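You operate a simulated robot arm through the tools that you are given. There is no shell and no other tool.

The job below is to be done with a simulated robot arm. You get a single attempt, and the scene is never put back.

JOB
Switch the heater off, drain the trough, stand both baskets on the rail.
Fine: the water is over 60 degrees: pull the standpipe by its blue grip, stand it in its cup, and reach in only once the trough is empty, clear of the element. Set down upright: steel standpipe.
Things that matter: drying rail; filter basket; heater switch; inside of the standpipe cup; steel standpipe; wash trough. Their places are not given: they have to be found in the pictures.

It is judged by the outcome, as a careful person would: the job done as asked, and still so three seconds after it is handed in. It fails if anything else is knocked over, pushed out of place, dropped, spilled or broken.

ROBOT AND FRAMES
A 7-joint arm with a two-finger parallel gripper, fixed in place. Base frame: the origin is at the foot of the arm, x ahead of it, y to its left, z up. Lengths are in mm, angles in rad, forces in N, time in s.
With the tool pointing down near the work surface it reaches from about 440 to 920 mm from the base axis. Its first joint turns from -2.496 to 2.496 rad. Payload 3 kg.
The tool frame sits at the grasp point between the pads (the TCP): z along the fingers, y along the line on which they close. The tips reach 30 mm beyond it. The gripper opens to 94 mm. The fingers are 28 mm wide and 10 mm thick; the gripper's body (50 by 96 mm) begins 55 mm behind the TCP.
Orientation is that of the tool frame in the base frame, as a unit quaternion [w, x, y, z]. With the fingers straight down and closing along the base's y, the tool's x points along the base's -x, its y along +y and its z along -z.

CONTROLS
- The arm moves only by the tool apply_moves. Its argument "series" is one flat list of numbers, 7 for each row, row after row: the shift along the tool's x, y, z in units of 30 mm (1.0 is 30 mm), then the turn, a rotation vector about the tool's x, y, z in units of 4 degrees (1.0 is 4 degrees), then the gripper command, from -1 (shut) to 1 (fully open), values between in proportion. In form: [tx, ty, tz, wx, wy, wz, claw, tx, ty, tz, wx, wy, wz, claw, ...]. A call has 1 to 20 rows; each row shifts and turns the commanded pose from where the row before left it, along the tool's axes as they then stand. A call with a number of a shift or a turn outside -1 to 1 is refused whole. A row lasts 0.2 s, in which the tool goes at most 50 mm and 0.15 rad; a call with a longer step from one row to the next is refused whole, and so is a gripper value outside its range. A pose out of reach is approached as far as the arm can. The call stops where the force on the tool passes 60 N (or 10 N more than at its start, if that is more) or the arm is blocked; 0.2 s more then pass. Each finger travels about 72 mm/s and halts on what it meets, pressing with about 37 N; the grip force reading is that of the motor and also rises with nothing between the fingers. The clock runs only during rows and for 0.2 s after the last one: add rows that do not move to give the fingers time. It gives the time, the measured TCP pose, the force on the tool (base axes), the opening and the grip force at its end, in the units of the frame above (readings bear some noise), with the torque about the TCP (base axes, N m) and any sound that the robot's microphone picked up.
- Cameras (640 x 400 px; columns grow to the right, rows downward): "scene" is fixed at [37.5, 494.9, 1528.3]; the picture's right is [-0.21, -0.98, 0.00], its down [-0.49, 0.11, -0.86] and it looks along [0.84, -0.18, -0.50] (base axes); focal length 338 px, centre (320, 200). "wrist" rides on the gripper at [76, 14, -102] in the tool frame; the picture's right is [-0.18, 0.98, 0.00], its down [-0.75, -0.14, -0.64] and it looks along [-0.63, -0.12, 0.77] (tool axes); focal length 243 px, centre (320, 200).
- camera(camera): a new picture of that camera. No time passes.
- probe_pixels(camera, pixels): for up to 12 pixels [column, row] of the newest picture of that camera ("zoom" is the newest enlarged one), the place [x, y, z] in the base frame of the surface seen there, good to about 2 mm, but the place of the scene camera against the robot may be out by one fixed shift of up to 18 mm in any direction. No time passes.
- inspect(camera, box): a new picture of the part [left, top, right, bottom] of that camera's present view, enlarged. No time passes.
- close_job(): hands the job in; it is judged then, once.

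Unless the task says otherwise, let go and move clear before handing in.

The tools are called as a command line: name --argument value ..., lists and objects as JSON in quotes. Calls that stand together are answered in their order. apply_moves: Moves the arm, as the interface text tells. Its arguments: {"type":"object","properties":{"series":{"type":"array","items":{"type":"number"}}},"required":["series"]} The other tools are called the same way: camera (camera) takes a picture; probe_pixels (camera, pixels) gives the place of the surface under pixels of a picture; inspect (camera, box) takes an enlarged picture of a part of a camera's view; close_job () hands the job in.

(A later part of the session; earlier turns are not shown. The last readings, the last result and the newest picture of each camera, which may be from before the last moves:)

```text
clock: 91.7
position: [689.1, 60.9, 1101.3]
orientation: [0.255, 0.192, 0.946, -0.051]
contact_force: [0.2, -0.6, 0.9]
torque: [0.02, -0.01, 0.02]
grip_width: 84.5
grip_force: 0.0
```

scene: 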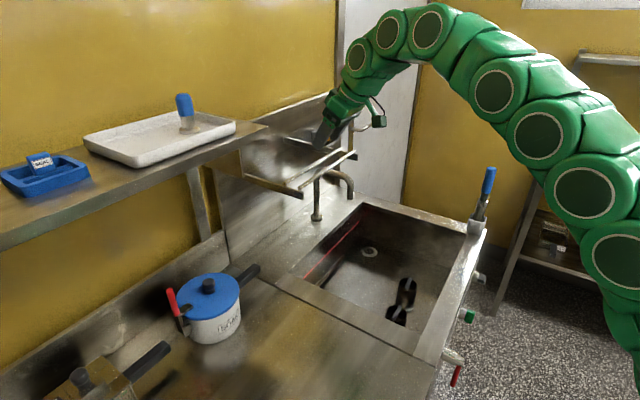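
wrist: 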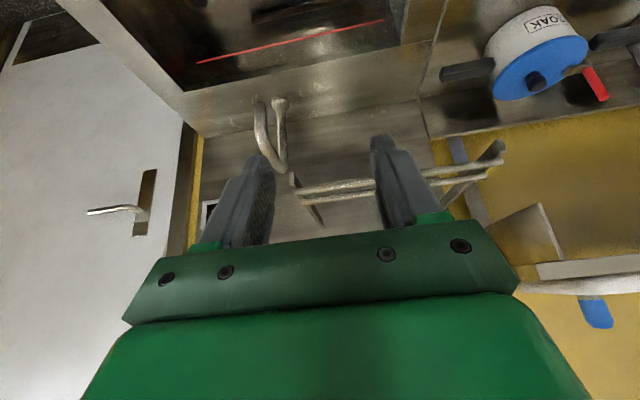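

Yaw is now −23°, tilt 30°. I'll continue the yaw to −90°.

apply_moves --series '[0, 0, 0, 0.5625, 0, 0.974, 0.8, 0, 0, 0, 0.5625, 0, 0.974, 0.8, 0, 0, 0, 0.5625, 0, 0.974, 0.8, 0, 0, 0, 0.5625, 0, 0.974, 0.8, 0, 0, 0, 0.5625, 0, 0.974, 0.8, 0, 0, 0, 0.5625, 0, 0.974, 0.8, 0, 0, 0, 0.5625, 0, 0.974, 0.8, 0, 0, 0, 0.5625, 0, 0.974, 0.8, 0, 0, 0, 0.5625, 0, 0.974, 0.8, 0, 0, 0, 0.5625, 0, 0.974, 0.8, 0, 0, 0, 0.5625, 0, 0.974, 0.8, 0, 0, 0, 0.5625, 0, 0.974, 0.8, 0, 0, 0, 0.5625, 0, 0.974, 0.8, 0, 0, 0, 0.5625, 0, 0.974, 0.8, 0, 0, 0, 0.5625, 0, 0.974, 0.8]'

camera --camera "wrist"

camera --camera "scene"

```text
clock: 94.9
position: [688.5, 60.2, 1100.9]
orientation: [0.182, 0.686, 0.681, -0.182]
contact_force: [-0.2, 0.5, -0.1]
torque: [0.0, 0.02, 0.0]
grip_width: 84.7
grip_force: 0.1
```

```text
taken
```

wrist: 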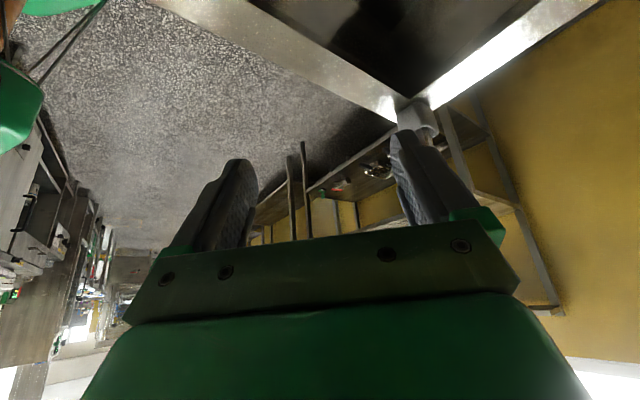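

```text
taken
```

scene: 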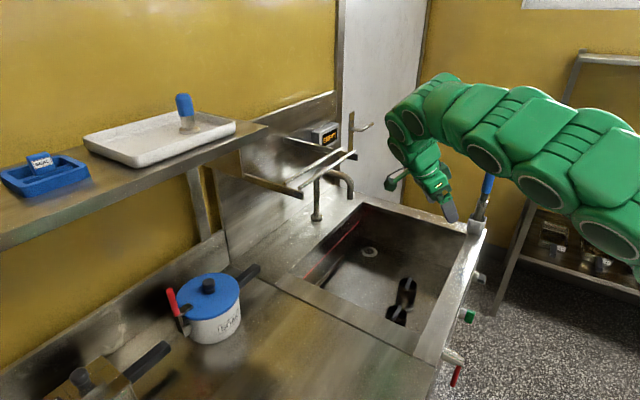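

Yaw −90°, tilt 30° reached. The elbow has swung to the right but stays clear of the standpipe by about 200 mm. I'll go to a point above basket 1 and look.

apply_moves --series '[0.45, 0.342, 0.708, 0, 0, 0, 0.8, 0.45, 0.342, 0.708, 0, 0, 0, 0.8, 0.45, 0.342, 0.708, 0, 0, 0, 0.8, 0.45, 0.342, 0.708, 0, 0, 0, 0.8, 0.45, 0.342, 0.708, 0, 0, 0, 0.8, 0.45, 0.342, 0.708, 0, 0, 0, 0.8]'

camera --camera "wrist"

camera --camera "scene"

```text
clock: 96.3
position: [752.6, 69.1, 950.3]
orientation: [0.183, 0.686, 0.68, -0.182]
contact_force: [0.0, 0.9, -0.2]
torque: [0.0, 0.01, -0.01]
grip_width: 84.4
grip_force: 0.0
```

```text
taken
```

wrist: 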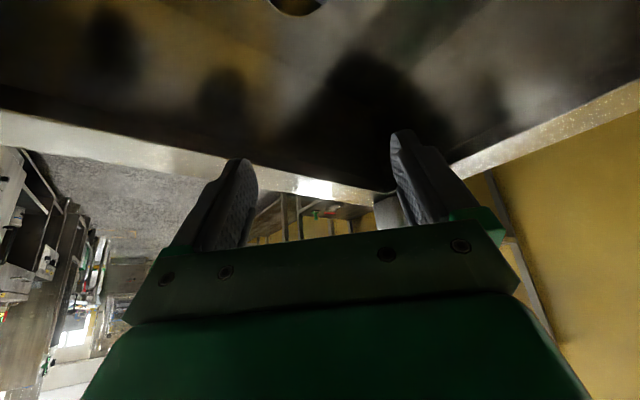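

```text
taken
```

scene: 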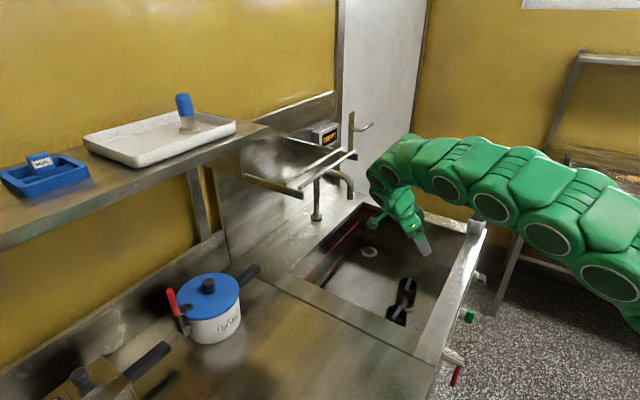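

The arm now lies lower and covers the standpipe at (487,190) in the picture. I'll probe the arm's points to check its distance from the pipe and rim.

probe_pixels --camera "scene" --pixels '[[400, 150], [440, 165], [440, 200], [490, 160], [487, 200], [490, 222], [540, 230], [550, 260], [520, 180], [610, 285], [420, 140], [477, 215]]'

inspect --camera "wrist" --box '[220, 0, 420, 120]'

```text
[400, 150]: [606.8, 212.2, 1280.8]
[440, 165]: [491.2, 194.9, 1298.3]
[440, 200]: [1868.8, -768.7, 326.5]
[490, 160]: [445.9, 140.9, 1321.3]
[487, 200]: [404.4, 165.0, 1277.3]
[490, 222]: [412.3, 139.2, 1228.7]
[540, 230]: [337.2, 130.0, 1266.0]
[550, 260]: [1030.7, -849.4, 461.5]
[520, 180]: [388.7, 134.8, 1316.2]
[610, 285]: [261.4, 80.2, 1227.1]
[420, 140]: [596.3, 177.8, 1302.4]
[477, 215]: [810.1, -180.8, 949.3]
```

```text
3.20 times, centred on (320, 60) of wrist
```

zoom: 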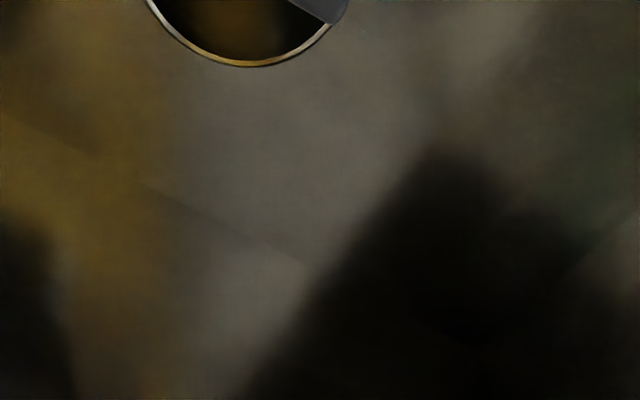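

The arm is actually high (z≥1230) at y≈+140–200, well clear of the pipe. Basket 1's rim shows at the top of the wrist view; I'll probe it.

probe_pixels --camera "zoom" --pixels '[[160, 12], [185, 38], [215, 57], [250, 65], [285, 57], [310, 40], [325, 22], [338, 8], [320, 10], [200, 20], [155, 3], [250, 66]]'

```text
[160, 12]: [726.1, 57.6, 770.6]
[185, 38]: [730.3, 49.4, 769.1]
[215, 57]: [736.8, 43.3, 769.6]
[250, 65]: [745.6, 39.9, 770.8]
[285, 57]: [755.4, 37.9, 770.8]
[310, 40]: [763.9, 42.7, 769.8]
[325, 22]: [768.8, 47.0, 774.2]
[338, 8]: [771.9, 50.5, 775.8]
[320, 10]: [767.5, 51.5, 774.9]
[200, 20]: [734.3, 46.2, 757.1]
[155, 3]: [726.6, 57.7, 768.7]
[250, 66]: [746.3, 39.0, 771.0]
```

Fitting the rim gives basket 1's centre near [750.5,65.5], radius ~26. I'll lower to z=840 over it with fingers wide open and check.

apply_moves --series '[0.346, -0.013, 0.647, 0, 0, 0, 0.9, 0.346, -0.013, 0.647, 0, 0, 0, 0.9, 0.346, -0.013, 0.647, 0, 0, 0, 0.9, 0.346, -0.013, 0.647, 0, 0, 0, 0.9, 0.346, -0.013, 0.647, 0, 0, 0, 0.9]'

camera --camera "wrist"

inspect --camera "scene" --box '[330, 160, 470, 340]'

```text
clock: 97.5
position: [748.5, 63.7, 841.7]
orientation: [0.182, 0.686, 0.68, -0.183]
contact_force: [0.2, 0.3, 0.1]
torque: [-0.01, 0.0, -0.02]
grip_width: 89.3
grip_force: 0.0
```

```text
taken
```

wrist: 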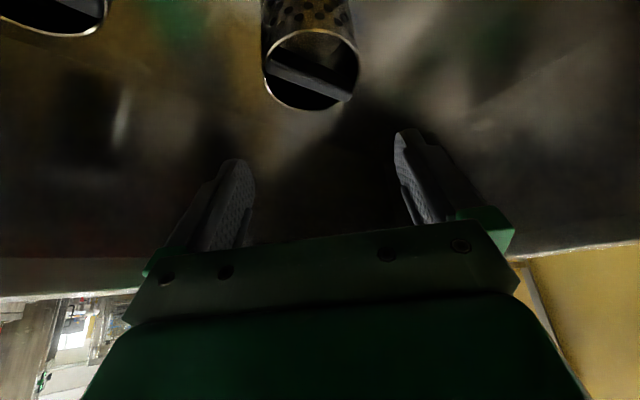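

```text
2.22 times, centred on (400, 250) of scene
```

zoom: 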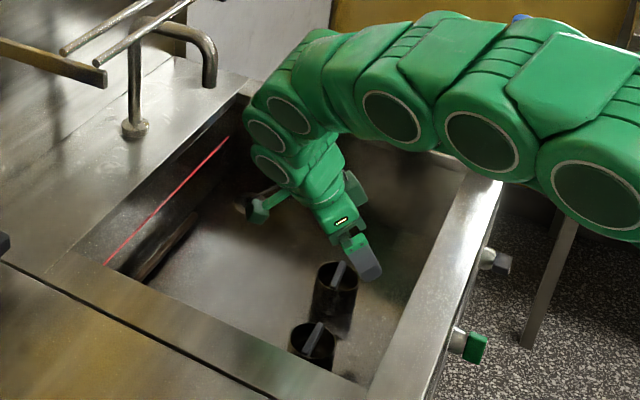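

Basket 1 is now clearly seen at (312,68) between the finger lines. I'll refine its centre with rim probes.

probe_pixels --camera "wrist" --pixels '[[265, 72], [272, 92], [290, 106], [312, 110], [335, 104], [351, 88], [357, 65], [348, 43], [325, 31], [300, 32], [275, 48], [310, 78]]'

```text
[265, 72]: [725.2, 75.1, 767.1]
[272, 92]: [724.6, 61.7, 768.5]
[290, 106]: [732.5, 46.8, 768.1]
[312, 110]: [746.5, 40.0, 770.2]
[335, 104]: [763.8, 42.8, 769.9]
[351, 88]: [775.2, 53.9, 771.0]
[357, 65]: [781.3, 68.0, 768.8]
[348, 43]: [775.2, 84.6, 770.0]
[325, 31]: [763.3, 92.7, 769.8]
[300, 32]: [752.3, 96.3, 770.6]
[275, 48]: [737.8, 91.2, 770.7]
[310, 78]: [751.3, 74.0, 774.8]
```

Basket 1's rim circle: centre [752,68], radius 28. I'll descend to z≈762 so the pads straddle it.

apply_moves --series '[0.29, 0.023, 0.446, 0, 0, 0, 0.9, 0.29, 0.023, 0.446, 0, 0, 0, 0.9, 0.29, 0.023, 0.446, 0, 0, 0, 0.9, 0.29, 0.023, 0.446, 0, 0, 0, 0.9, 0.29, 0.023, 0.446, 0, 0, 0, 0.9, 0, 0, 0, 0, 0, 0, 0.9]'

camera --camera "wrist"

inspect --camera "scene" --box '[330, 160, 470, 340]'

```text
clock: 98.9
position: [751.7, 67.7, 758.8]
orientation: [0.183, 0.685, 0.681, -0.183]
contact_force: [-0.4, -0.1, 0.9]
torque: [0.02, -0.01, 0.01]
grip_width: 89.2
grip_force: 0.0
```

```text
taken
```

wrist: 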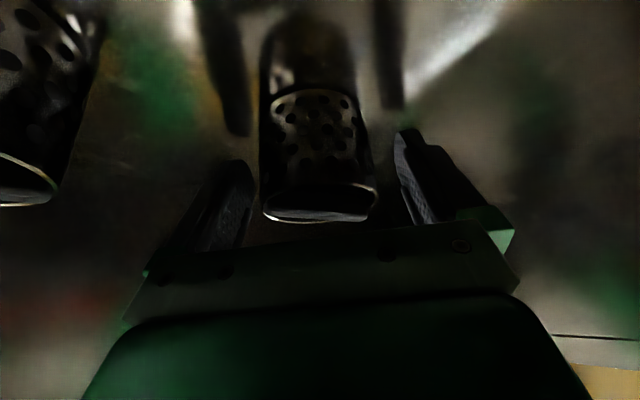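

```text
2.22 times, centred on (400, 250) of scene
```

zoom: 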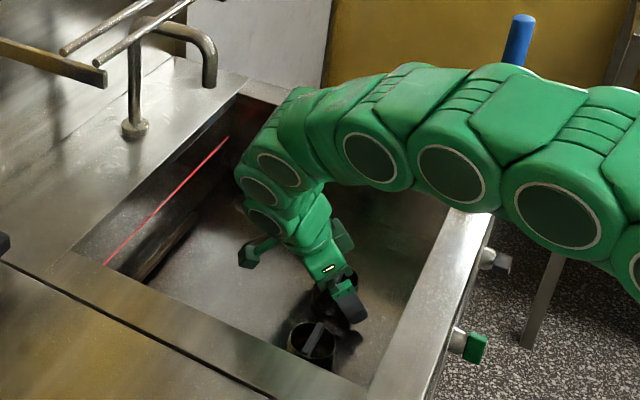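

The basket stands between the open fingers in the wrist view (320,150). I'll close on its wall.

apply_moves --series '[0, 0, 0, 0, 0, 0, 0.5, 0, 0, 0, 0, 0, 0, 0.2, 0, 0, 0, 0, 0, 0, -0.2, 0, 0, 0, 0, 0, 0, -1, 0, 0, 0, 0, 0, 0, -1, 0, 0, 0, 0, 0, 0, -1]'

camera --camera "wrist"

```text
clock: 100.3
position: [752.2, 67.9, 759.3]
orientation: [0.182, 0.686, 0.68, -0.183]
contact_force: [-0.3, 0.1, 1.1]
torque: [0.0, 0.05, -0.04]
grip_width: 59.1
grip_force: 36.8
```

```text
taken
```

wrist: 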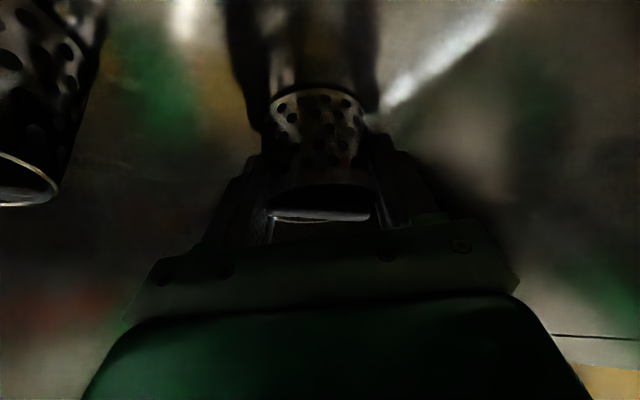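

Gripped at 59 mm. I'll lift slowly 20 mm and check.

apply_moves --series '[-0.1, 0, -0.173, 0, 0, 0, -1, -0.1, 0, -0.173, 0, 0, 0, -1, -0.15, 0, -0.26, 0, 0, 0, -1, 0, 0, 0, 0, 0, 0, -1]'

camera --camera "wrist"

```text
clock: 101.3
position: [752.1, 68.2, 781.8]
orientation: [0.183, 0.685, 0.681, -0.182]
contact_force: [0.3, 0.2, 0.4]
torque: [-0.01, 0.04, 0.01]
grip_width: 58.4
grip_force: 37.3
```

```text
taken
```

wrist: 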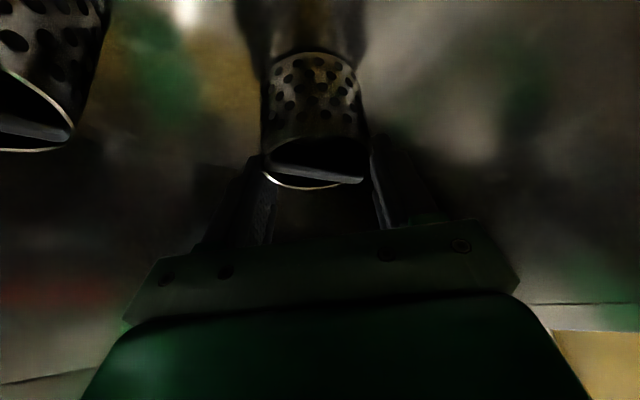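

In the wrist view the basket has shifted relative to the fingers (rim from row 215 to 188), so it seems to be slipping. I'll look closer before going on.

inspect --camera "wrist" --box '[220, 30, 420, 240]'

probe_pixels --camera "wrist" --pixels '[[265, 170], [300, 187], [340, 185], [360, 175], [315, 150], [315, 70], [270, 90], [360, 90], [310, 55], [315, 120], [380, 180], [265, 200]]'

inspect --camera "scene" --box '[370, 240, 450, 340]'

```text
1.90 times, centred on (320, 135) of wrist
```

zoom: 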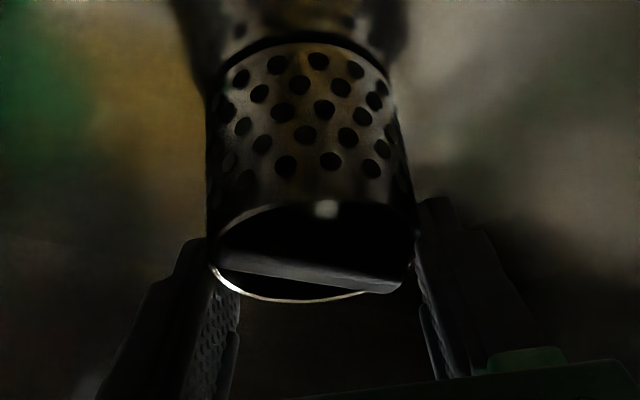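

```text
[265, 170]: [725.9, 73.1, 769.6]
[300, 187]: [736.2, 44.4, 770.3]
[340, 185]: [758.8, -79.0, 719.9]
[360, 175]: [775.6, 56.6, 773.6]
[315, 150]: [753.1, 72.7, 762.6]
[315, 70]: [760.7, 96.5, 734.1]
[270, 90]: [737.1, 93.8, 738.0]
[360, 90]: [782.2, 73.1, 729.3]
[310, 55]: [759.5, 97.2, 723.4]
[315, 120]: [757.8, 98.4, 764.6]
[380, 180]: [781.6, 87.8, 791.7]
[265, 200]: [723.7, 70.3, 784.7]
```

```text
4.00 times, centred on (410, 290) of scene
```

zoom: 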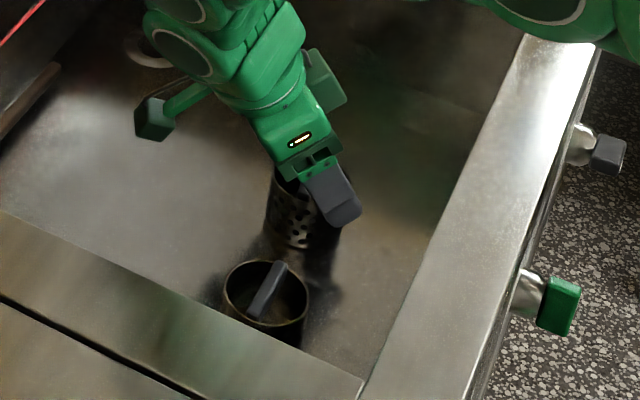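

The basket is still on the floor, rim z=770: the wet steel wall slips, so the rubber bar handle must be used. I'll open, rise straight up, and then yaw so that the fingers close across the bar.

apply_moves --series '[0, 0, 0, 0, 0, 0, 0.5, 0, 0, 0, 0, 0, 0, 0.9, 0, 0, 0, 0, 0, 0, 0.9, -0.25, 0, -0.433, 0, 0, 0, 0.9, -0.5, 0, -0.866, 0, 0, 0, 0.9, -0.5, 0, -0.866, 0, 0, 0, 0.9, -0.5, 0, -0.866, 0, 0, 0, 0.9, -0.5, 0, -0.866, 0, 0, 0, 0.9, -0.5, 0, -0.866, 0, 0, 0, 0.9]'

inspect --camera "scene" --box '[370, 240, 450, 340]'

```text
clock: 103.3
position: [752.5, 67.7, 946.7]
orientation: [0.183, 0.685, 0.681, -0.182]
contact_force: [-0.2, -0.5, 0.5]
torque: [0.01, 0.02, -0.03]
grip_width: 89.1
grip_force: 0.2
```

```text
4.00 times, centred on (410, 290) of scene
```

zoom: 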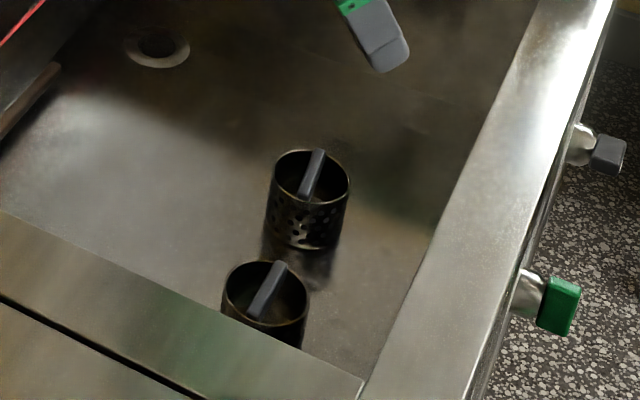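

Both baskets stand as before. I'll yaw to −45° so that the closing line crosses the bars.

apply_moves --series '[0, 0, 0, -0.5625, 0, -0.974, 0.3, 0, 0, 0, -0.5625, 0, -0.974, 0.3, 0, 0, 0, -0.5625, 0, -0.974, 0.3, 0, 0, 0, -0.5625, 0, -0.974, 0.3, 0, 0, 0, -0.5625, 0, -0.974, 0.3, 0, 0, 0, -0.5625, 0, -0.974, 0.3, 0, 0, 0, -0.5625, 0, -0.974, 0.3, 0, 0, 0, -0.5625, 0, -0.974, 0.3, 0, 0, 0, -0.5625, 0, -0.974, 0.3, 0, 0, 0, -0.5625, 0, -0.974, 0.3]'

camera --camera "wrist"

camera --camera "scene"

```text
clock: 105.5
position: [752.5, 67.1, 947.1]
orientation: [0.24, 0.373, 0.891, -0.099]
contact_force: [-0.7, 0.4, 0.3]
torque: [-0.01, -0.02, -0.01]
grip_width: 61.6
grip_force: 0.1
```

```text
taken
```

wrist: 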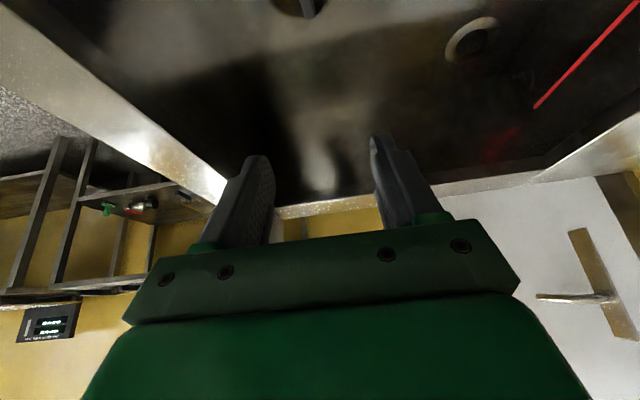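

```text
taken
```

scene: 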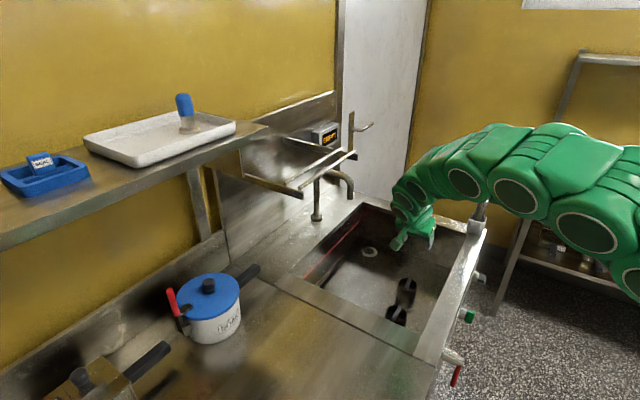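

Yaw −45°, tilt 30°. I'll lower to z≈860, 10 mm behind the bar's middle, and look at the bar.

apply_moves --series '[0.44, 0, 0.58, 0, 0, 0, 0, 0.44, 0, 0.58, 0, 0, 0, 0, 0.44, 0, 0.58, 0, 0, 0, 0, 0.44, 0, 0.58, 0, 0, 0, 0]'

camera --camera "wrist"

inspect --camera "wrist" --box '[230, 0, 400, 130]'

```text
clock: 106.5
position: [745.2, 73.2, 859.9]
orientation: [0.239, 0.374, 0.89, -0.1]
contact_force: [-0.4, 0.5, -0.2]
torque: [-0.01, 0.01, 0.01]
grip_width: 47.1
grip_force: 0.0
```

```text
taken
```

wrist: 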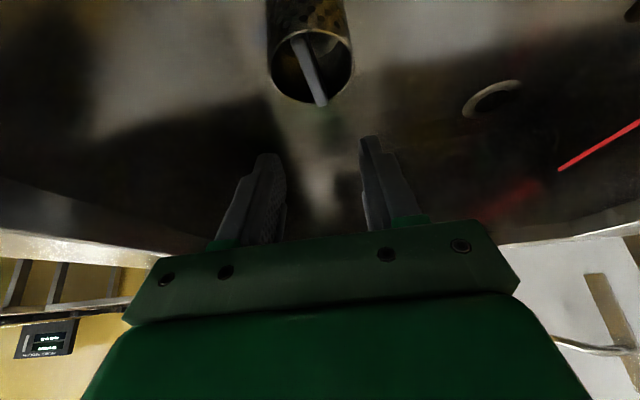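

```text
3.08 times, centred on (315, 65) of wrist
```

zoom: 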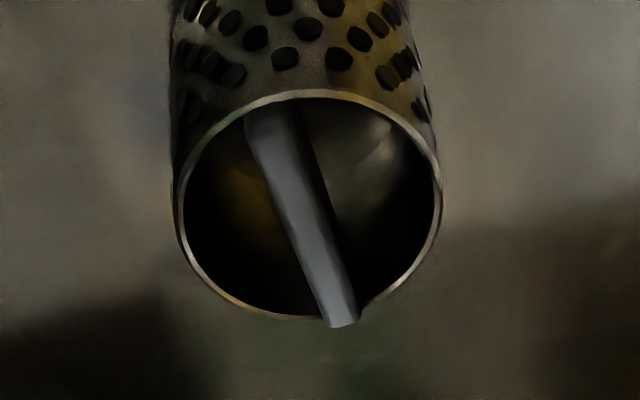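

The bar is seen at zoom (265,110)–(340,320). I'll probe its edges and ends along with the rim.

probe_pixels --camera "zoom" --pixels '[[262, 125], [340, 318], [300, 215], [285, 215], [315, 215], [275, 170], [325, 280], [265, 160], [292, 160], [318, 290], [350, 295], [335, 322]]'

probe_pixels --camera "zoom" --pixels '[[180, 200], [436, 200], [310, 95], [270, 310], [390, 285], [200, 260], [420, 150], [215, 125], [318, 240], [290, 240], [305, 240], [330, 240]]'

```text
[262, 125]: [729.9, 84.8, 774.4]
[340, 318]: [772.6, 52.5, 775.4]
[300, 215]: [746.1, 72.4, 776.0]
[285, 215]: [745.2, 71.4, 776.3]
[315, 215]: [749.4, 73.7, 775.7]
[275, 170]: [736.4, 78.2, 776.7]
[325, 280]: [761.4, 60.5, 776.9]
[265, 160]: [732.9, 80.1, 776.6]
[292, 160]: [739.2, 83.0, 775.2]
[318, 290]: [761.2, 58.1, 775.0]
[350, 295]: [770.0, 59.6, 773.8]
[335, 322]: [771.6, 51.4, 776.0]
```

```text
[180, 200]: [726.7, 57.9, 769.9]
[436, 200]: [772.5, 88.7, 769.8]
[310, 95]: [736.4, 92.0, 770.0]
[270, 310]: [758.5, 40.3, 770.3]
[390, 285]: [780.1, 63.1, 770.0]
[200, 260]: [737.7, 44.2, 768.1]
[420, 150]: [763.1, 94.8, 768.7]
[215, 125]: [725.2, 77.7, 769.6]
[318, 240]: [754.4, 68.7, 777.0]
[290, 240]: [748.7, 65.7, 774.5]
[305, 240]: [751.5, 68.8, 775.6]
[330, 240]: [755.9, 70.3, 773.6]
```

Bar 1's direction is about −37.5°, centre [751.8,68.3], width ~8 mm, top z≈776. I'll yaw +8° to match, set the opening to ~22 mm and lower to z≈815.

apply_moves --series '[0, 0, 0, -0.494, 0, -0.855, -0.53, 0, 0, 0, -0.494, 0, -0.855, -0.53, 0.4, 0, 0.635, 0, 0, 0, -0.53, 0.4, 0, 0.635, 0, 0, 0, -0.53, 0, 0, 0, 0, 0, 0, -0.53]'

camera --camera "wrist"

inspect --camera "wrist" --box '[230, 50, 400, 230]'

```text
clock: 107.7
position: [742.9, 74.0, 816.1]
orientation: [0.246, 0.311, 0.914, -0.083]
contact_force: [0.0, -0.7, 0.0]
torque: [-0.03, -0.01, -0.02]
grip_width: 22.0
grip_force: 0.0
```

```text
taken
```

wrist: 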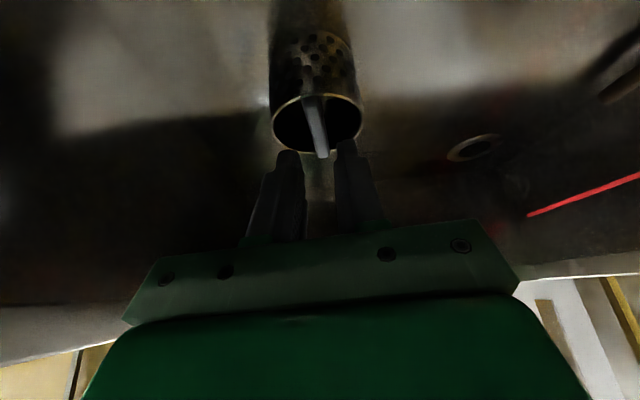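

```text
2.22 times, centred on (315, 140) of wrist
```

zoom: 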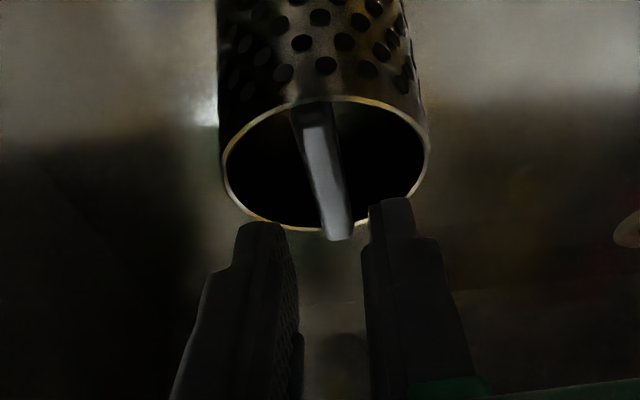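

The fingers at ~22 mm opening are just above the bar. I'll probe the bar and fingertips in this zoom to check lateral alignment.

probe_pixels --camera "zoom" --pixels '[[310, 130], [318, 160], [328, 190], [336, 220], [340, 237], [305, 160], [335, 170], [262, 228], [285, 232], [388, 203], [372, 210], [408, 205]]'

probe_pixels --camera "zoom" --pixels '[[228, 175], [425, 145], [250, 212], [400, 195], [290, 228], [335, 98], [260, 115], [395, 110], [322, 200], [345, 200], [292, 270], [365, 250]]'

```text
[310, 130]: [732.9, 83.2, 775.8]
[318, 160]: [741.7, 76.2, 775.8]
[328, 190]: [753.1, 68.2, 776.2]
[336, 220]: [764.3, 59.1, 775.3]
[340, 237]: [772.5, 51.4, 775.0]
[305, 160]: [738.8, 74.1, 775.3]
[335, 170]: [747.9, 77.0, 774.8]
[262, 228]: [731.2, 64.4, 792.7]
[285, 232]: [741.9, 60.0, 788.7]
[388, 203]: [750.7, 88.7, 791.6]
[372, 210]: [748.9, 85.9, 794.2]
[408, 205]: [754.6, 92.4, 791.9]
```

```text
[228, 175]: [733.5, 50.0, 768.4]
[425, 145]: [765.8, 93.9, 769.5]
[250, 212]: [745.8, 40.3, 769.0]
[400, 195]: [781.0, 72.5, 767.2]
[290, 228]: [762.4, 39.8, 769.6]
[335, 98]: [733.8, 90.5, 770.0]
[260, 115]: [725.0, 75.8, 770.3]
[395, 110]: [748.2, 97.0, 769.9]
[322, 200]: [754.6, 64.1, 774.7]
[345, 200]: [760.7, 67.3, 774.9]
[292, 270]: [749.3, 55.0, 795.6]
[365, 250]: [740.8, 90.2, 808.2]
```

Fingers' midline and bar agree within 0.3 mm. I'll lower the last 22 mm to straddle the bar.

apply_moves --series '[0.1, 0, 0.22, 0, 0, 0, -0.53, 0.1, 0, 0.22, 0, 0, 0, -0.53, 0.1, 0, 0.22, 0, 0, 0, -0.53, 0, 0, 0, 0, 0, 0, -0.53]'

camera --camera "wrist"

inspect --camera "wrist" --box '[230, 50, 400, 230]'

```text
clock: 108.7
position: [744.4, 74.9, 794.5]
orientation: [0.246, 0.31, 0.915, -0.083]
contact_force: [-0.8, 0.3, 0.0]
torque: [-0.01, 0.01, -0.01]
grip_width: 22.4
grip_force: 0.0
```

```text
taken
```

wrist: 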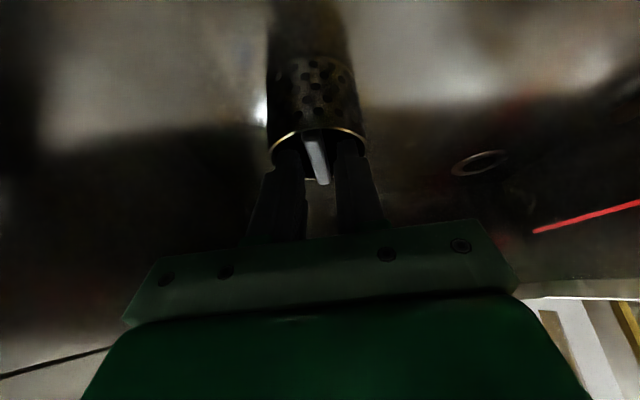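

```text
2.22 times, centred on (315, 140) of wrist
```

zoom: 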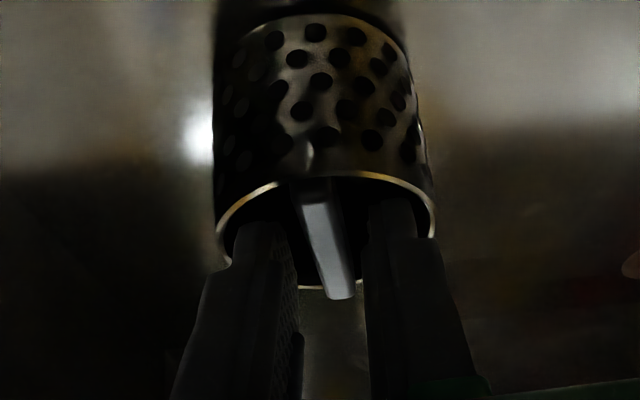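

The fingertips are inside the rim on both sides of the bar without contact. I'll go 3 mm deeper and close on the bar.

apply_moves --series '[0.05, 0, 0.087, 0, 0, 0, -0.53, 0, 0, 0, 0, 0, 0, -1, 0, 0, 0, 0, 0, 0, -1, 0, 0, 0, 0, 0, 0, -1, 0, 0, 0, 0, 0, 0, -1]'

apply_moves --series '[-0.1, 0, -0.173, 0, 0, 0, -1, -0.15, 0, -0.26, 0, 0, 0, -1, -0.15, 0, -0.26, 0, 0, 0, -1, 0, 0, 0, 0, 0, 0, -1]'

camera --camera "wrist"

inspect --camera "wrist" --box '[230, 50, 400, 230]'

```text
clock: 109.9
position: [744.8, 75.0, 790.3]
orientation: [0.245, 0.312, 0.914, -0.084]
contact_force: [0.4, 0.2, 0.1]
torque: [-0.04, 0.03, 0.03]
grip_width: 8.9
grip_force: 37.1
```

```text
clock: 110.9
position: [745.6, 75.3, 813.2]
orientation: [0.245, 0.31, 0.915, -0.082]
contact_force: [0.0, 0.8, -0.6]
torque: [0.01, -0.01, 0.01]
grip_width: 9.0
grip_force: 37.1
```

```text
taken
```

wrist: 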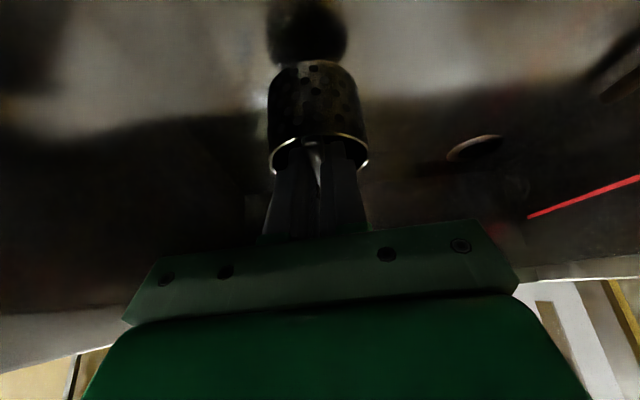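

```text
2.22 times, centred on (315, 140) of wrist
```

zoom: 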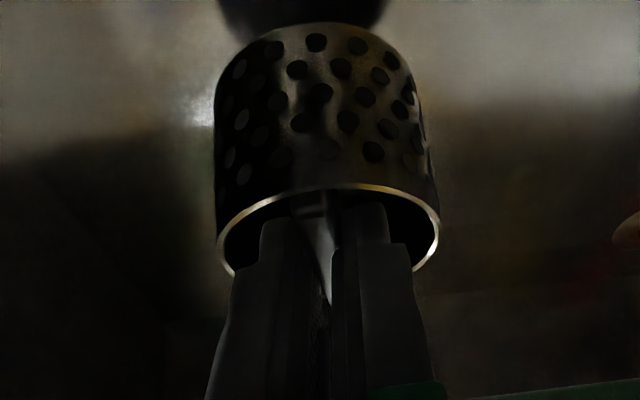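

The basket is lifted with the fingers (its shadow shows free floor below at (308,35)). I'll probe its rim and wall to check that it hangs upright.

probe_pixels --camera "zoom" --pixels '[[222, 240], [436, 225], [330, 188], [260, 205], [400, 195], [232, 270], [425, 262], [320, 30], [230, 70], [405, 65], [320, 120], [320, 40]]'

inspect --camera "scene" --box '[370, 220, 450, 340]'

```text
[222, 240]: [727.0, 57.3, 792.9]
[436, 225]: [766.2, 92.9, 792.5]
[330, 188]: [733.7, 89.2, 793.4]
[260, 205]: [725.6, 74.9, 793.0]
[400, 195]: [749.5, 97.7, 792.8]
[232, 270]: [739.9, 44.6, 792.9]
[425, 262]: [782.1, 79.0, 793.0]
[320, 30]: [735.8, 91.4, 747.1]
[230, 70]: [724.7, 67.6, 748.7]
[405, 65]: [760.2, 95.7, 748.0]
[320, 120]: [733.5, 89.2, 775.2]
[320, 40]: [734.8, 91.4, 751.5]
```

```text
3.33 times, centred on (410, 280) of scene
```

zoom: 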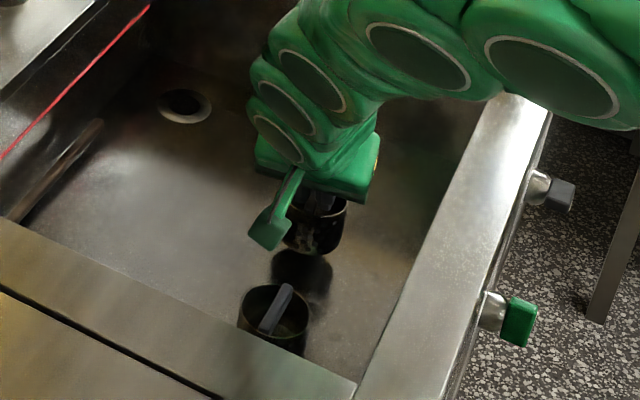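

The basket hangs level: rim z=793 all round, centre 9.8 mm ahead of the TCP, bottom 70.4 mm below it. I'll lift it straight out of the trough.

apply_moves --series '[-0.25, 0, -0.433, 0, 0, 0, -1, -0.478, 0, -0.829, 0, 0, 0, -1, -0.478, 0, -0.829, 0, 0, 0, -1, -0.478, 0, -0.829, 0, 0, 0, -1, -0.478, 0, -0.829, 0, 0, 0, -1, -0.478, 0, -0.829, 0, 0, 0, -1, -0.478, 0, -0.829, 0, 0, 0, -1, -0.478, 0, -0.829, 0, 0, 0, -1, -0.478, 0, -0.829, 0, 0, 0, -1, -0.478, 0, -0.829, 0, 0, 0, -1, -0.478, 0, -0.829, 0, 0, 0, -1]'

camera --camera "wrist"

camera --camera "scene"

```text
clock: 113.3
position: [743.5, 76.4, 1117.1]
orientation: [0.246, 0.31, 0.915, -0.082]
contact_force: [0.4, -0.8, 0.1]
torque: [0.0, 0.0, -0.02]
grip_width: 8.8
grip_force: 36.4
```

```text
taken
```

wrist: 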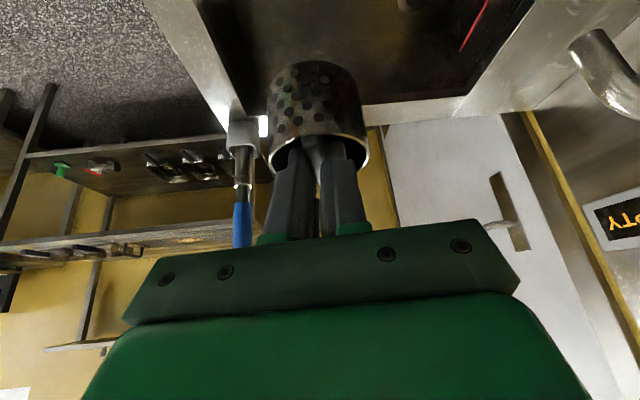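

```text
taken
```

scene: 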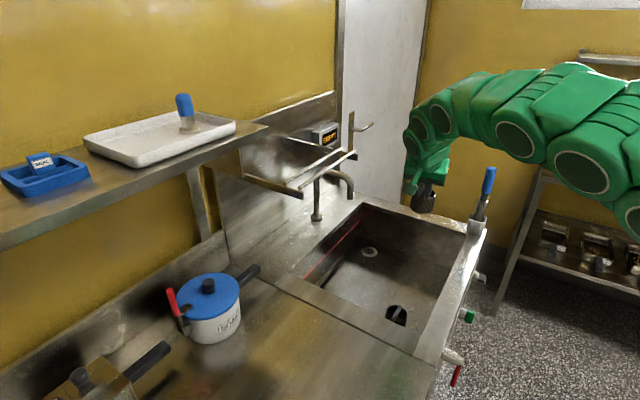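

The basket is out of the trough and the display reads "EMPTY". I'll yaw the tool toward the rail (to about +45°), keeping it upright.

apply_moves --series '[0, 0, 0, -0.5436, 0, -0.941, -1, 0, 0, 0, -0.5436, 0, -0.941, -1, 0, 0, 0, -0.5436, 0, -0.941, -1, 0, 0, 0, -0.5436, 0, -0.941, -1, 0, 0, 0, -0.5436, 0, -0.941, -1, 0, 0, 0, -0.5436, 0, -0.941, -1, 0, 0, 0, -0.5436, 0, -0.941, -1, 0, 0, 0, -0.5436, 0, -0.941, -1, 0, 0, 0, -0.5436, 0, -0.941, -1, 0, 0, 0, -0.5436, 0, -0.941, -1, 0, 0, 0, -0.5436, 0, -0.941, -1, 0, 0, 0, -0.5436, 0, -0.941, -1, 0, 0, 0, -0.5436, 0, -0.941, -1, 0, 0, 0, -0.5436, 0, -0.941, -1, 0, 0, 0, -0.5436, 0, -0.941, -1, 0, 0, 0, -0.5436, 0, -0.941, -1, 0, 0, 0, -0.5436, 0, -0.941, -1, 0, 0, 0, -0.5436, 0, -0.941, -1, 0, 0, 0, -0.5436, 0, -0.941, -1]'

camera --camera "wrist"

camera --camera "scene"

```text
clock: 117.3
position: [744.8, 75.7, 1115.9]
orientation: [0.24, -0.37, 0.892, 0.1]
contact_force: [-1.2, -0.2, -0.4]
torque: [0.03, -0.01, 0.02]
grip_width: 9.1
grip_force: 36.7
```

```text
taken
```

wrist: 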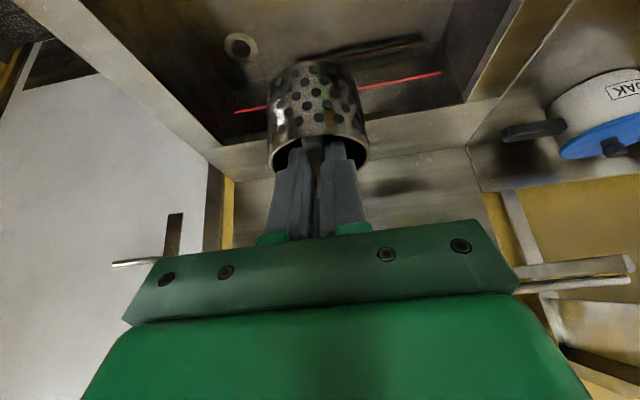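

```text
taken
```

scene: 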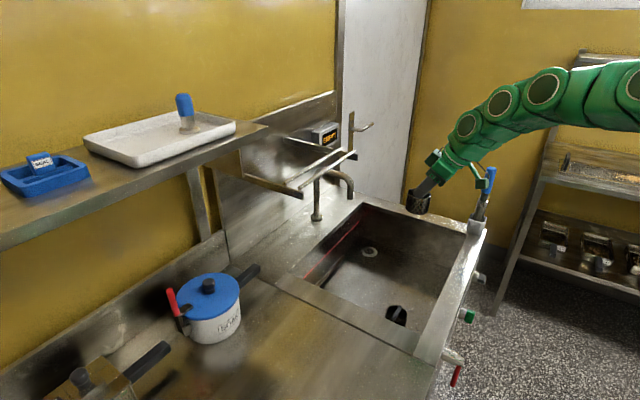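

Yaw is +45°, the basket hangs upright. I'll raise and carry it to a point in front of and above the rail.

apply_moves --series '[-0.604, 0.596, -0.465, 0, 0, 0, -1, -0.604, 0.596, -0.465, 0, 0, 0, -1, -0.604, 0.596, -0.465, 0, 0, 0, -1, -0.604, 0.596, -0.465, 0, 0, 0, -1, -0.604, 0.596, -0.465, 0, 0, 0, -1, -0.604, 0.596, -0.465, 0, 0, 0, -1, -0.604, 0.596, -0.465, 0, 0, 0, -1, -0.604, 0.596, -0.465, 0, 0, 0, -1]'

camera --camera "wrist"

camera --camera "scene"

```text
clock: 119.1
position: [692.8, 223.6, 1287.1]
orientation: [0.24, -0.371, 0.892, 0.099]
contact_force: [-0.1, 0.0, 0.4]
torque: [0.01, -0.02, -0.02]
grip_width: 8.9
grip_force: 37.5
```

```text
taken
```

wrist: 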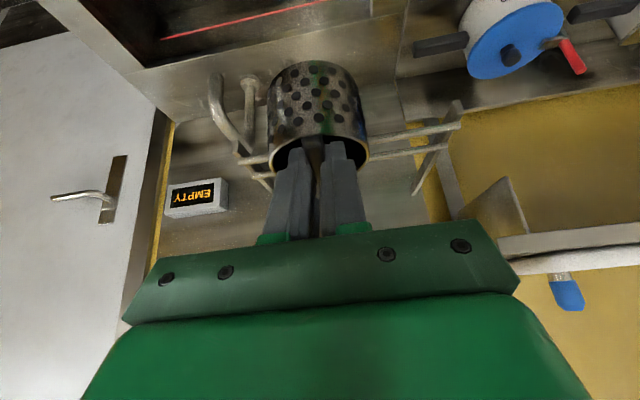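

```text
taken
```

scene: 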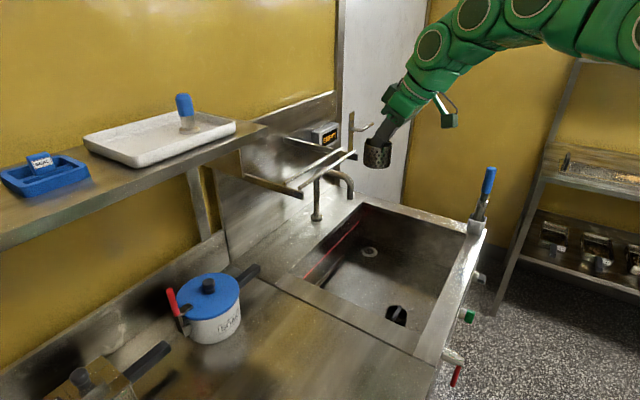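

The basket is in front of the rail; rods are seen at (400,133) and (400,152). I'll probe rods and the basket from here.

inspect --camera "wrist" --box '[220, 50, 480, 200]'

probe_pixels --camera "wrist" --pixels '[[385, 137], [410, 132], [440, 127], [385, 157], [410, 152], [430, 149], [250, 160], [262, 175], [458, 124], [446, 146], [457, 110], [242, 150]]'

probe_pixels --camera "wrist" --pixels '[[270, 160], [368, 155], [318, 137], [290, 145], [350, 143], [275, 172], [362, 170], [315, 65], [270, 90], [355, 85], [318, 100], [316, 72]]'

```text
2.46 times, centred on (350, 125) of wrist
```

zoom: 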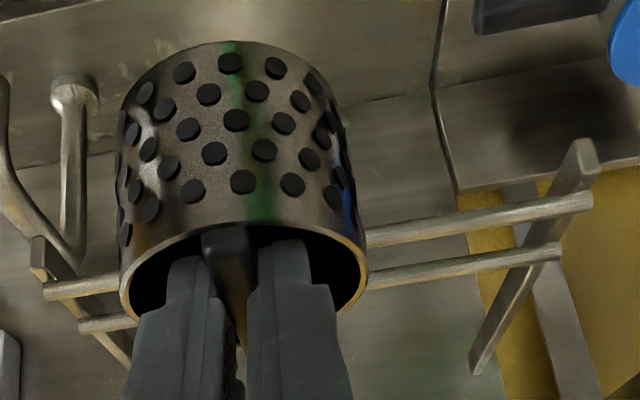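

```text
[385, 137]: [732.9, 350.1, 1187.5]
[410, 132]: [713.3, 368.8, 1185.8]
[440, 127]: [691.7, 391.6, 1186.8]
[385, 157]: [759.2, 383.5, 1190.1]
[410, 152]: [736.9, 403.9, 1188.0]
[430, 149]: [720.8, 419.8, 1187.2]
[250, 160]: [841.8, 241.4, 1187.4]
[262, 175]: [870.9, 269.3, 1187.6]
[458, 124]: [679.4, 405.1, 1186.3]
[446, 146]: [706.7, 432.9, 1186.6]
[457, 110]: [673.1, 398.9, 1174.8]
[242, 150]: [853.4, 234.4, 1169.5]
```

```text
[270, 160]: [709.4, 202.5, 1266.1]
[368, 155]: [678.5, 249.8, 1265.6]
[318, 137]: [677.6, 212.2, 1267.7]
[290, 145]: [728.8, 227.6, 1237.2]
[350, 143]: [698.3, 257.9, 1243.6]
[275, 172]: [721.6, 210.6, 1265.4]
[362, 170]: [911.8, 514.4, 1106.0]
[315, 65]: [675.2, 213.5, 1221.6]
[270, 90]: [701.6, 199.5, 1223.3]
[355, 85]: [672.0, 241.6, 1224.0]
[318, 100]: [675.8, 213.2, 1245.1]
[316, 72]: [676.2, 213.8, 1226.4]
```

Rods confirmed: tops z≈1188, centres n≈768 and 809, so the basket centre goes to n≈787.5. I'll move in toward the rail in steps with the bottom about 20 mm above the rods.

apply_moves --series '[-0.443, 0.066, 0.313, 0, 0, 0, -1, -0.443, 0.066, 0.313, 0, 0, 0, -1, -0.443, 0.066, 0.313, 0, 0, 0, -1, -0.443, 0.066, 0.313, 0, 0, 0, -1]'

apply_moves --series '[-0.443, 0.066, 0.313, 0, 0, 0, -1, -0.443, 0.066, 0.313, 0, 0, 0, -1, -0.443, 0.066, 0.313, 0, 0, 0, -1, -0.443, 0.066, 0.313, 0, 0, 0, -1, 0, 0, 0, 0, 0, 0, -1]'

camera --camera "wrist"

inspect --camera "scene" --box '[260, 90, 400, 220]'

```text
clock: 120.1
position: [732.1, 275.9, 1278.7]
orientation: [0.24, -0.37, 0.892, 0.1]
contact_force: [0.0, 1.0, 0.5]
torque: [-0.01, 0.0, 0.0]
grip_width: 8.9
grip_force: 36.7
```

```text
clock: 121.3
position: [773.3, 331.3, 1273.7]
orientation: [0.239, -0.37, 0.892, 0.099]
contact_force: [0.4, 0.3, -0.5]
torque: [0.01, -0.01, 0.03]
grip_width: 8.8
grip_force: 37.3
```

```text
taken
```

wrist: 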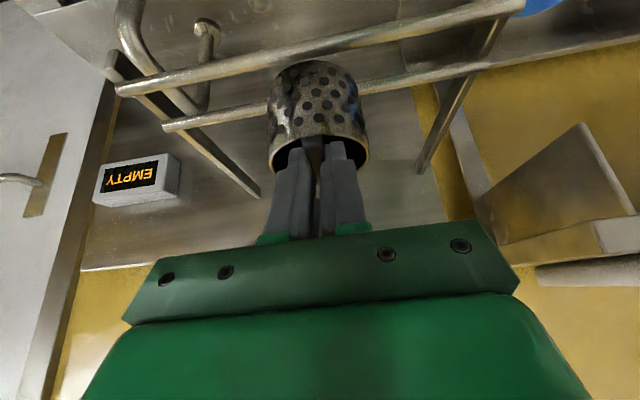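

```text
3.08 times, centred on (330, 155) of scene
```

zoom: 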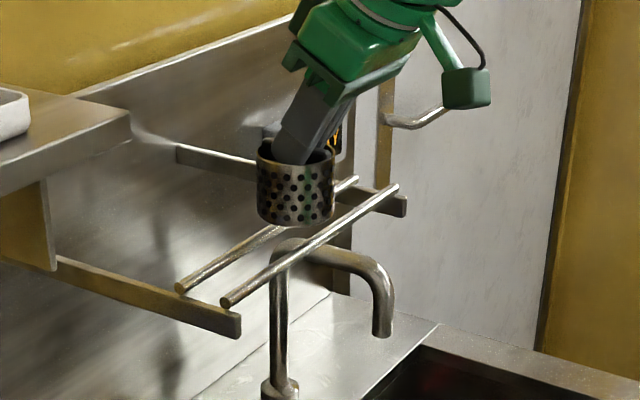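

The basket hovers above the rods. I'll probe basket rim and rods here to fix the centring.

probe_pixels --camera "wrist" --pixels '[[271, 160], [367, 155], [318, 136], [300, 138], [340, 137], [315, 64], [318, 110], [280, 85], [350, 80], [275, 168], [362, 165], [318, 90]]'

probe_pixels --camera "wrist" --pixels '[[250, 66], [230, 70], [380, 38], [420, 29], [250, 107], [230, 112], [390, 80], [420, 74], [200, 75], [200, 118], [450, 22], [450, 69]]'

```text
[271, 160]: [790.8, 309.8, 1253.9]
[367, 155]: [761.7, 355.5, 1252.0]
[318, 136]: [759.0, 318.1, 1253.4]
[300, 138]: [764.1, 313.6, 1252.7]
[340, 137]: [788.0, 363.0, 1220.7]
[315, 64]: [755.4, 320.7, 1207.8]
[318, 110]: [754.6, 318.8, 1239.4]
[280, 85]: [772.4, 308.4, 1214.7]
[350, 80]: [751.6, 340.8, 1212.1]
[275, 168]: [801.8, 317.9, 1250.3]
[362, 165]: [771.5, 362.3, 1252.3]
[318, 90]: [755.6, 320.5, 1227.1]
```

```text
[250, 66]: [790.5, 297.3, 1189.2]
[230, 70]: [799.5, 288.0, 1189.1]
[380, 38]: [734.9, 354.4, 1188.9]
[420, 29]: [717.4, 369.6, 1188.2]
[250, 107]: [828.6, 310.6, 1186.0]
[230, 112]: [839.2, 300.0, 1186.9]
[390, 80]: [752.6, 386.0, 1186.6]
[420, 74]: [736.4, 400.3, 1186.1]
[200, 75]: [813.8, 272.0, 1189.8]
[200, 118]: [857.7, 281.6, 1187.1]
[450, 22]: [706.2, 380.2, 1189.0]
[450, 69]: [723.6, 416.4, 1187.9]
```

The basket is centred at n≈789.5, t≈315, bottom ~14 mm over the rods. I'll correct 1 mm and lower 10 mm, then creep down.

apply_moves --series '[0.035, 0, -0.02, 0, 0, 0, -1, 0.083, 0, 0.144, 0, 0, 0, -1, 0.083, 0, 0.144, 0, 0, 0, -1, 0, 0, 0, 0, 0, 0, -1]'

apply_moves --series '[0.033, 0, 0.058, 0, 0, 0, -1, 0, 0, 0, 0, 0, 0, -1]'

apply_moves --series '[0.025, 0, 0.043, 0, 0, 0, -1, 0, 0, 0, 0, 0, 0, -1]'

```text
clock: 122.3
position: [771.1, 327.7, 1262.5]
orientation: [0.24, -0.37, 0.892, 0.1]
contact_force: [-1.0, -0.4, -0.7]
torque: [-0.01, 0.02, 0.0]
grip_width: 9.1
grip_force: 37.0
```

```text
clock: 122.9
position: [770.9, 329.0, 1261.8]
orientation: [0.24, -0.37, 0.892, 0.099]
contact_force: [0.0, -0.7, -0.5]
torque: [-0.01, 0.0, 0.02]
grip_width: 9.0
grip_force: 36.7
```

```text
clock: 123.5
position: [771.3, 327.4, 1260.7]
orientation: [0.24, -0.37, 0.892, 0.1]
contact_force: [0.0, 0.2, -0.6]
torque: [0.01, 0.0, -0.02]
grip_width: 8.8
grip_force: 37.1
```

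No contact yet (TCP z≈1260.7; expected contact near 1258.5). I'll creep further by about 1.5 mm at a time.

apply_moves --series '[0.025, 0, 0.043, 0, 0, 0, -1, 0, 0, 0, 0, 0, 0, -1]'

apply_moves --series '[0.025, 0, 0.043, 0, 0, 0, -1, 0, 0, 0, 0, 0, 0, -1]'

inspect --camera "scene" --box '[290, 110, 370, 190]'

```text
clock: 124.1
position: [772.4, 327.5, 1260.5]
orientation: [0.241, -0.37, 0.892, 0.099]
contact_force: [4.4, 0.7, 14.9]
torque: [0.11, -0.2, -0.01]
grip_width: 9.0
grip_force: 37.1
```

```text
clock: 124.7
position: [770.8, 326.5, 1259.0]
orientation: [0.241, -0.37, 0.891, 0.1]
contact_force: [9.1, 0.9, 35.3]
torque: [0.28, -0.46, -0.04]
grip_width: 9.5
grip_force: 37.2
```

```text
5.00 times, centred on (330, 150) of scene
```

zoom: 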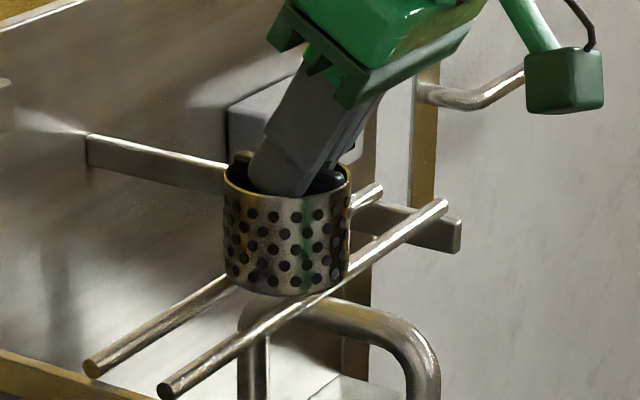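

Contact is made (35 N). I'll relieve by ~2 mm and check that the rim is level before letting go.

apply_moves --series '[-0.035, 0, -0.06, 0, 0, 0, -1, 0, 0, 0, 0, 0, 0, -1]'

camera --camera "wrist"

probe_pixels --camera "wrist" --pixels '[[271, 160], [367, 155], [318, 136], [300, 138], [275, 168], [362, 165], [315, 64], [318, 110], [250, 72], [380, 40], [250, 110], [390, 85]]'

```text
clock: 125.3
position: [768.6, 326.4, 1259.4]
orientation: [0.239, -0.37, 0.892, 0.1]
contact_force: [7.2, 1.3, 22.5]
torque: [0.3, -0.48, -0.09]
grip_width: 9.0
grip_force: 36.6
```

```text
taken
```

wrist: 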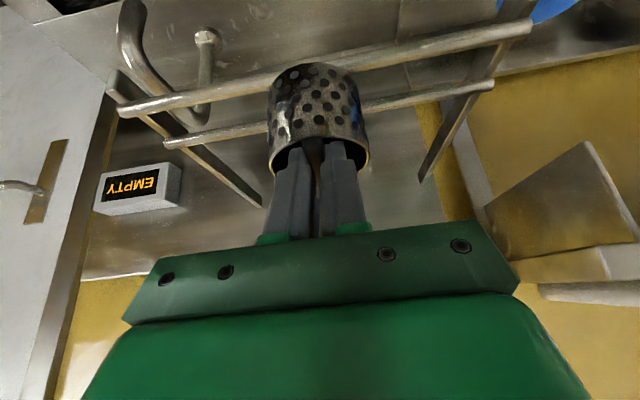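

```text
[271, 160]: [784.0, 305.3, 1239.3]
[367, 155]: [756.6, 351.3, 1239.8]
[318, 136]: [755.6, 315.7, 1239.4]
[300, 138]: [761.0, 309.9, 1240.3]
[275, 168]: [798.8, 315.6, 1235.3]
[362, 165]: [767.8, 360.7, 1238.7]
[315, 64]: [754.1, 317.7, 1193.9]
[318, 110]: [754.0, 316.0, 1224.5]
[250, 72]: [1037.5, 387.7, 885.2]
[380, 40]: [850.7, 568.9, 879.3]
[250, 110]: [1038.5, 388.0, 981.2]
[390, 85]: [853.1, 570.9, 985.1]
```

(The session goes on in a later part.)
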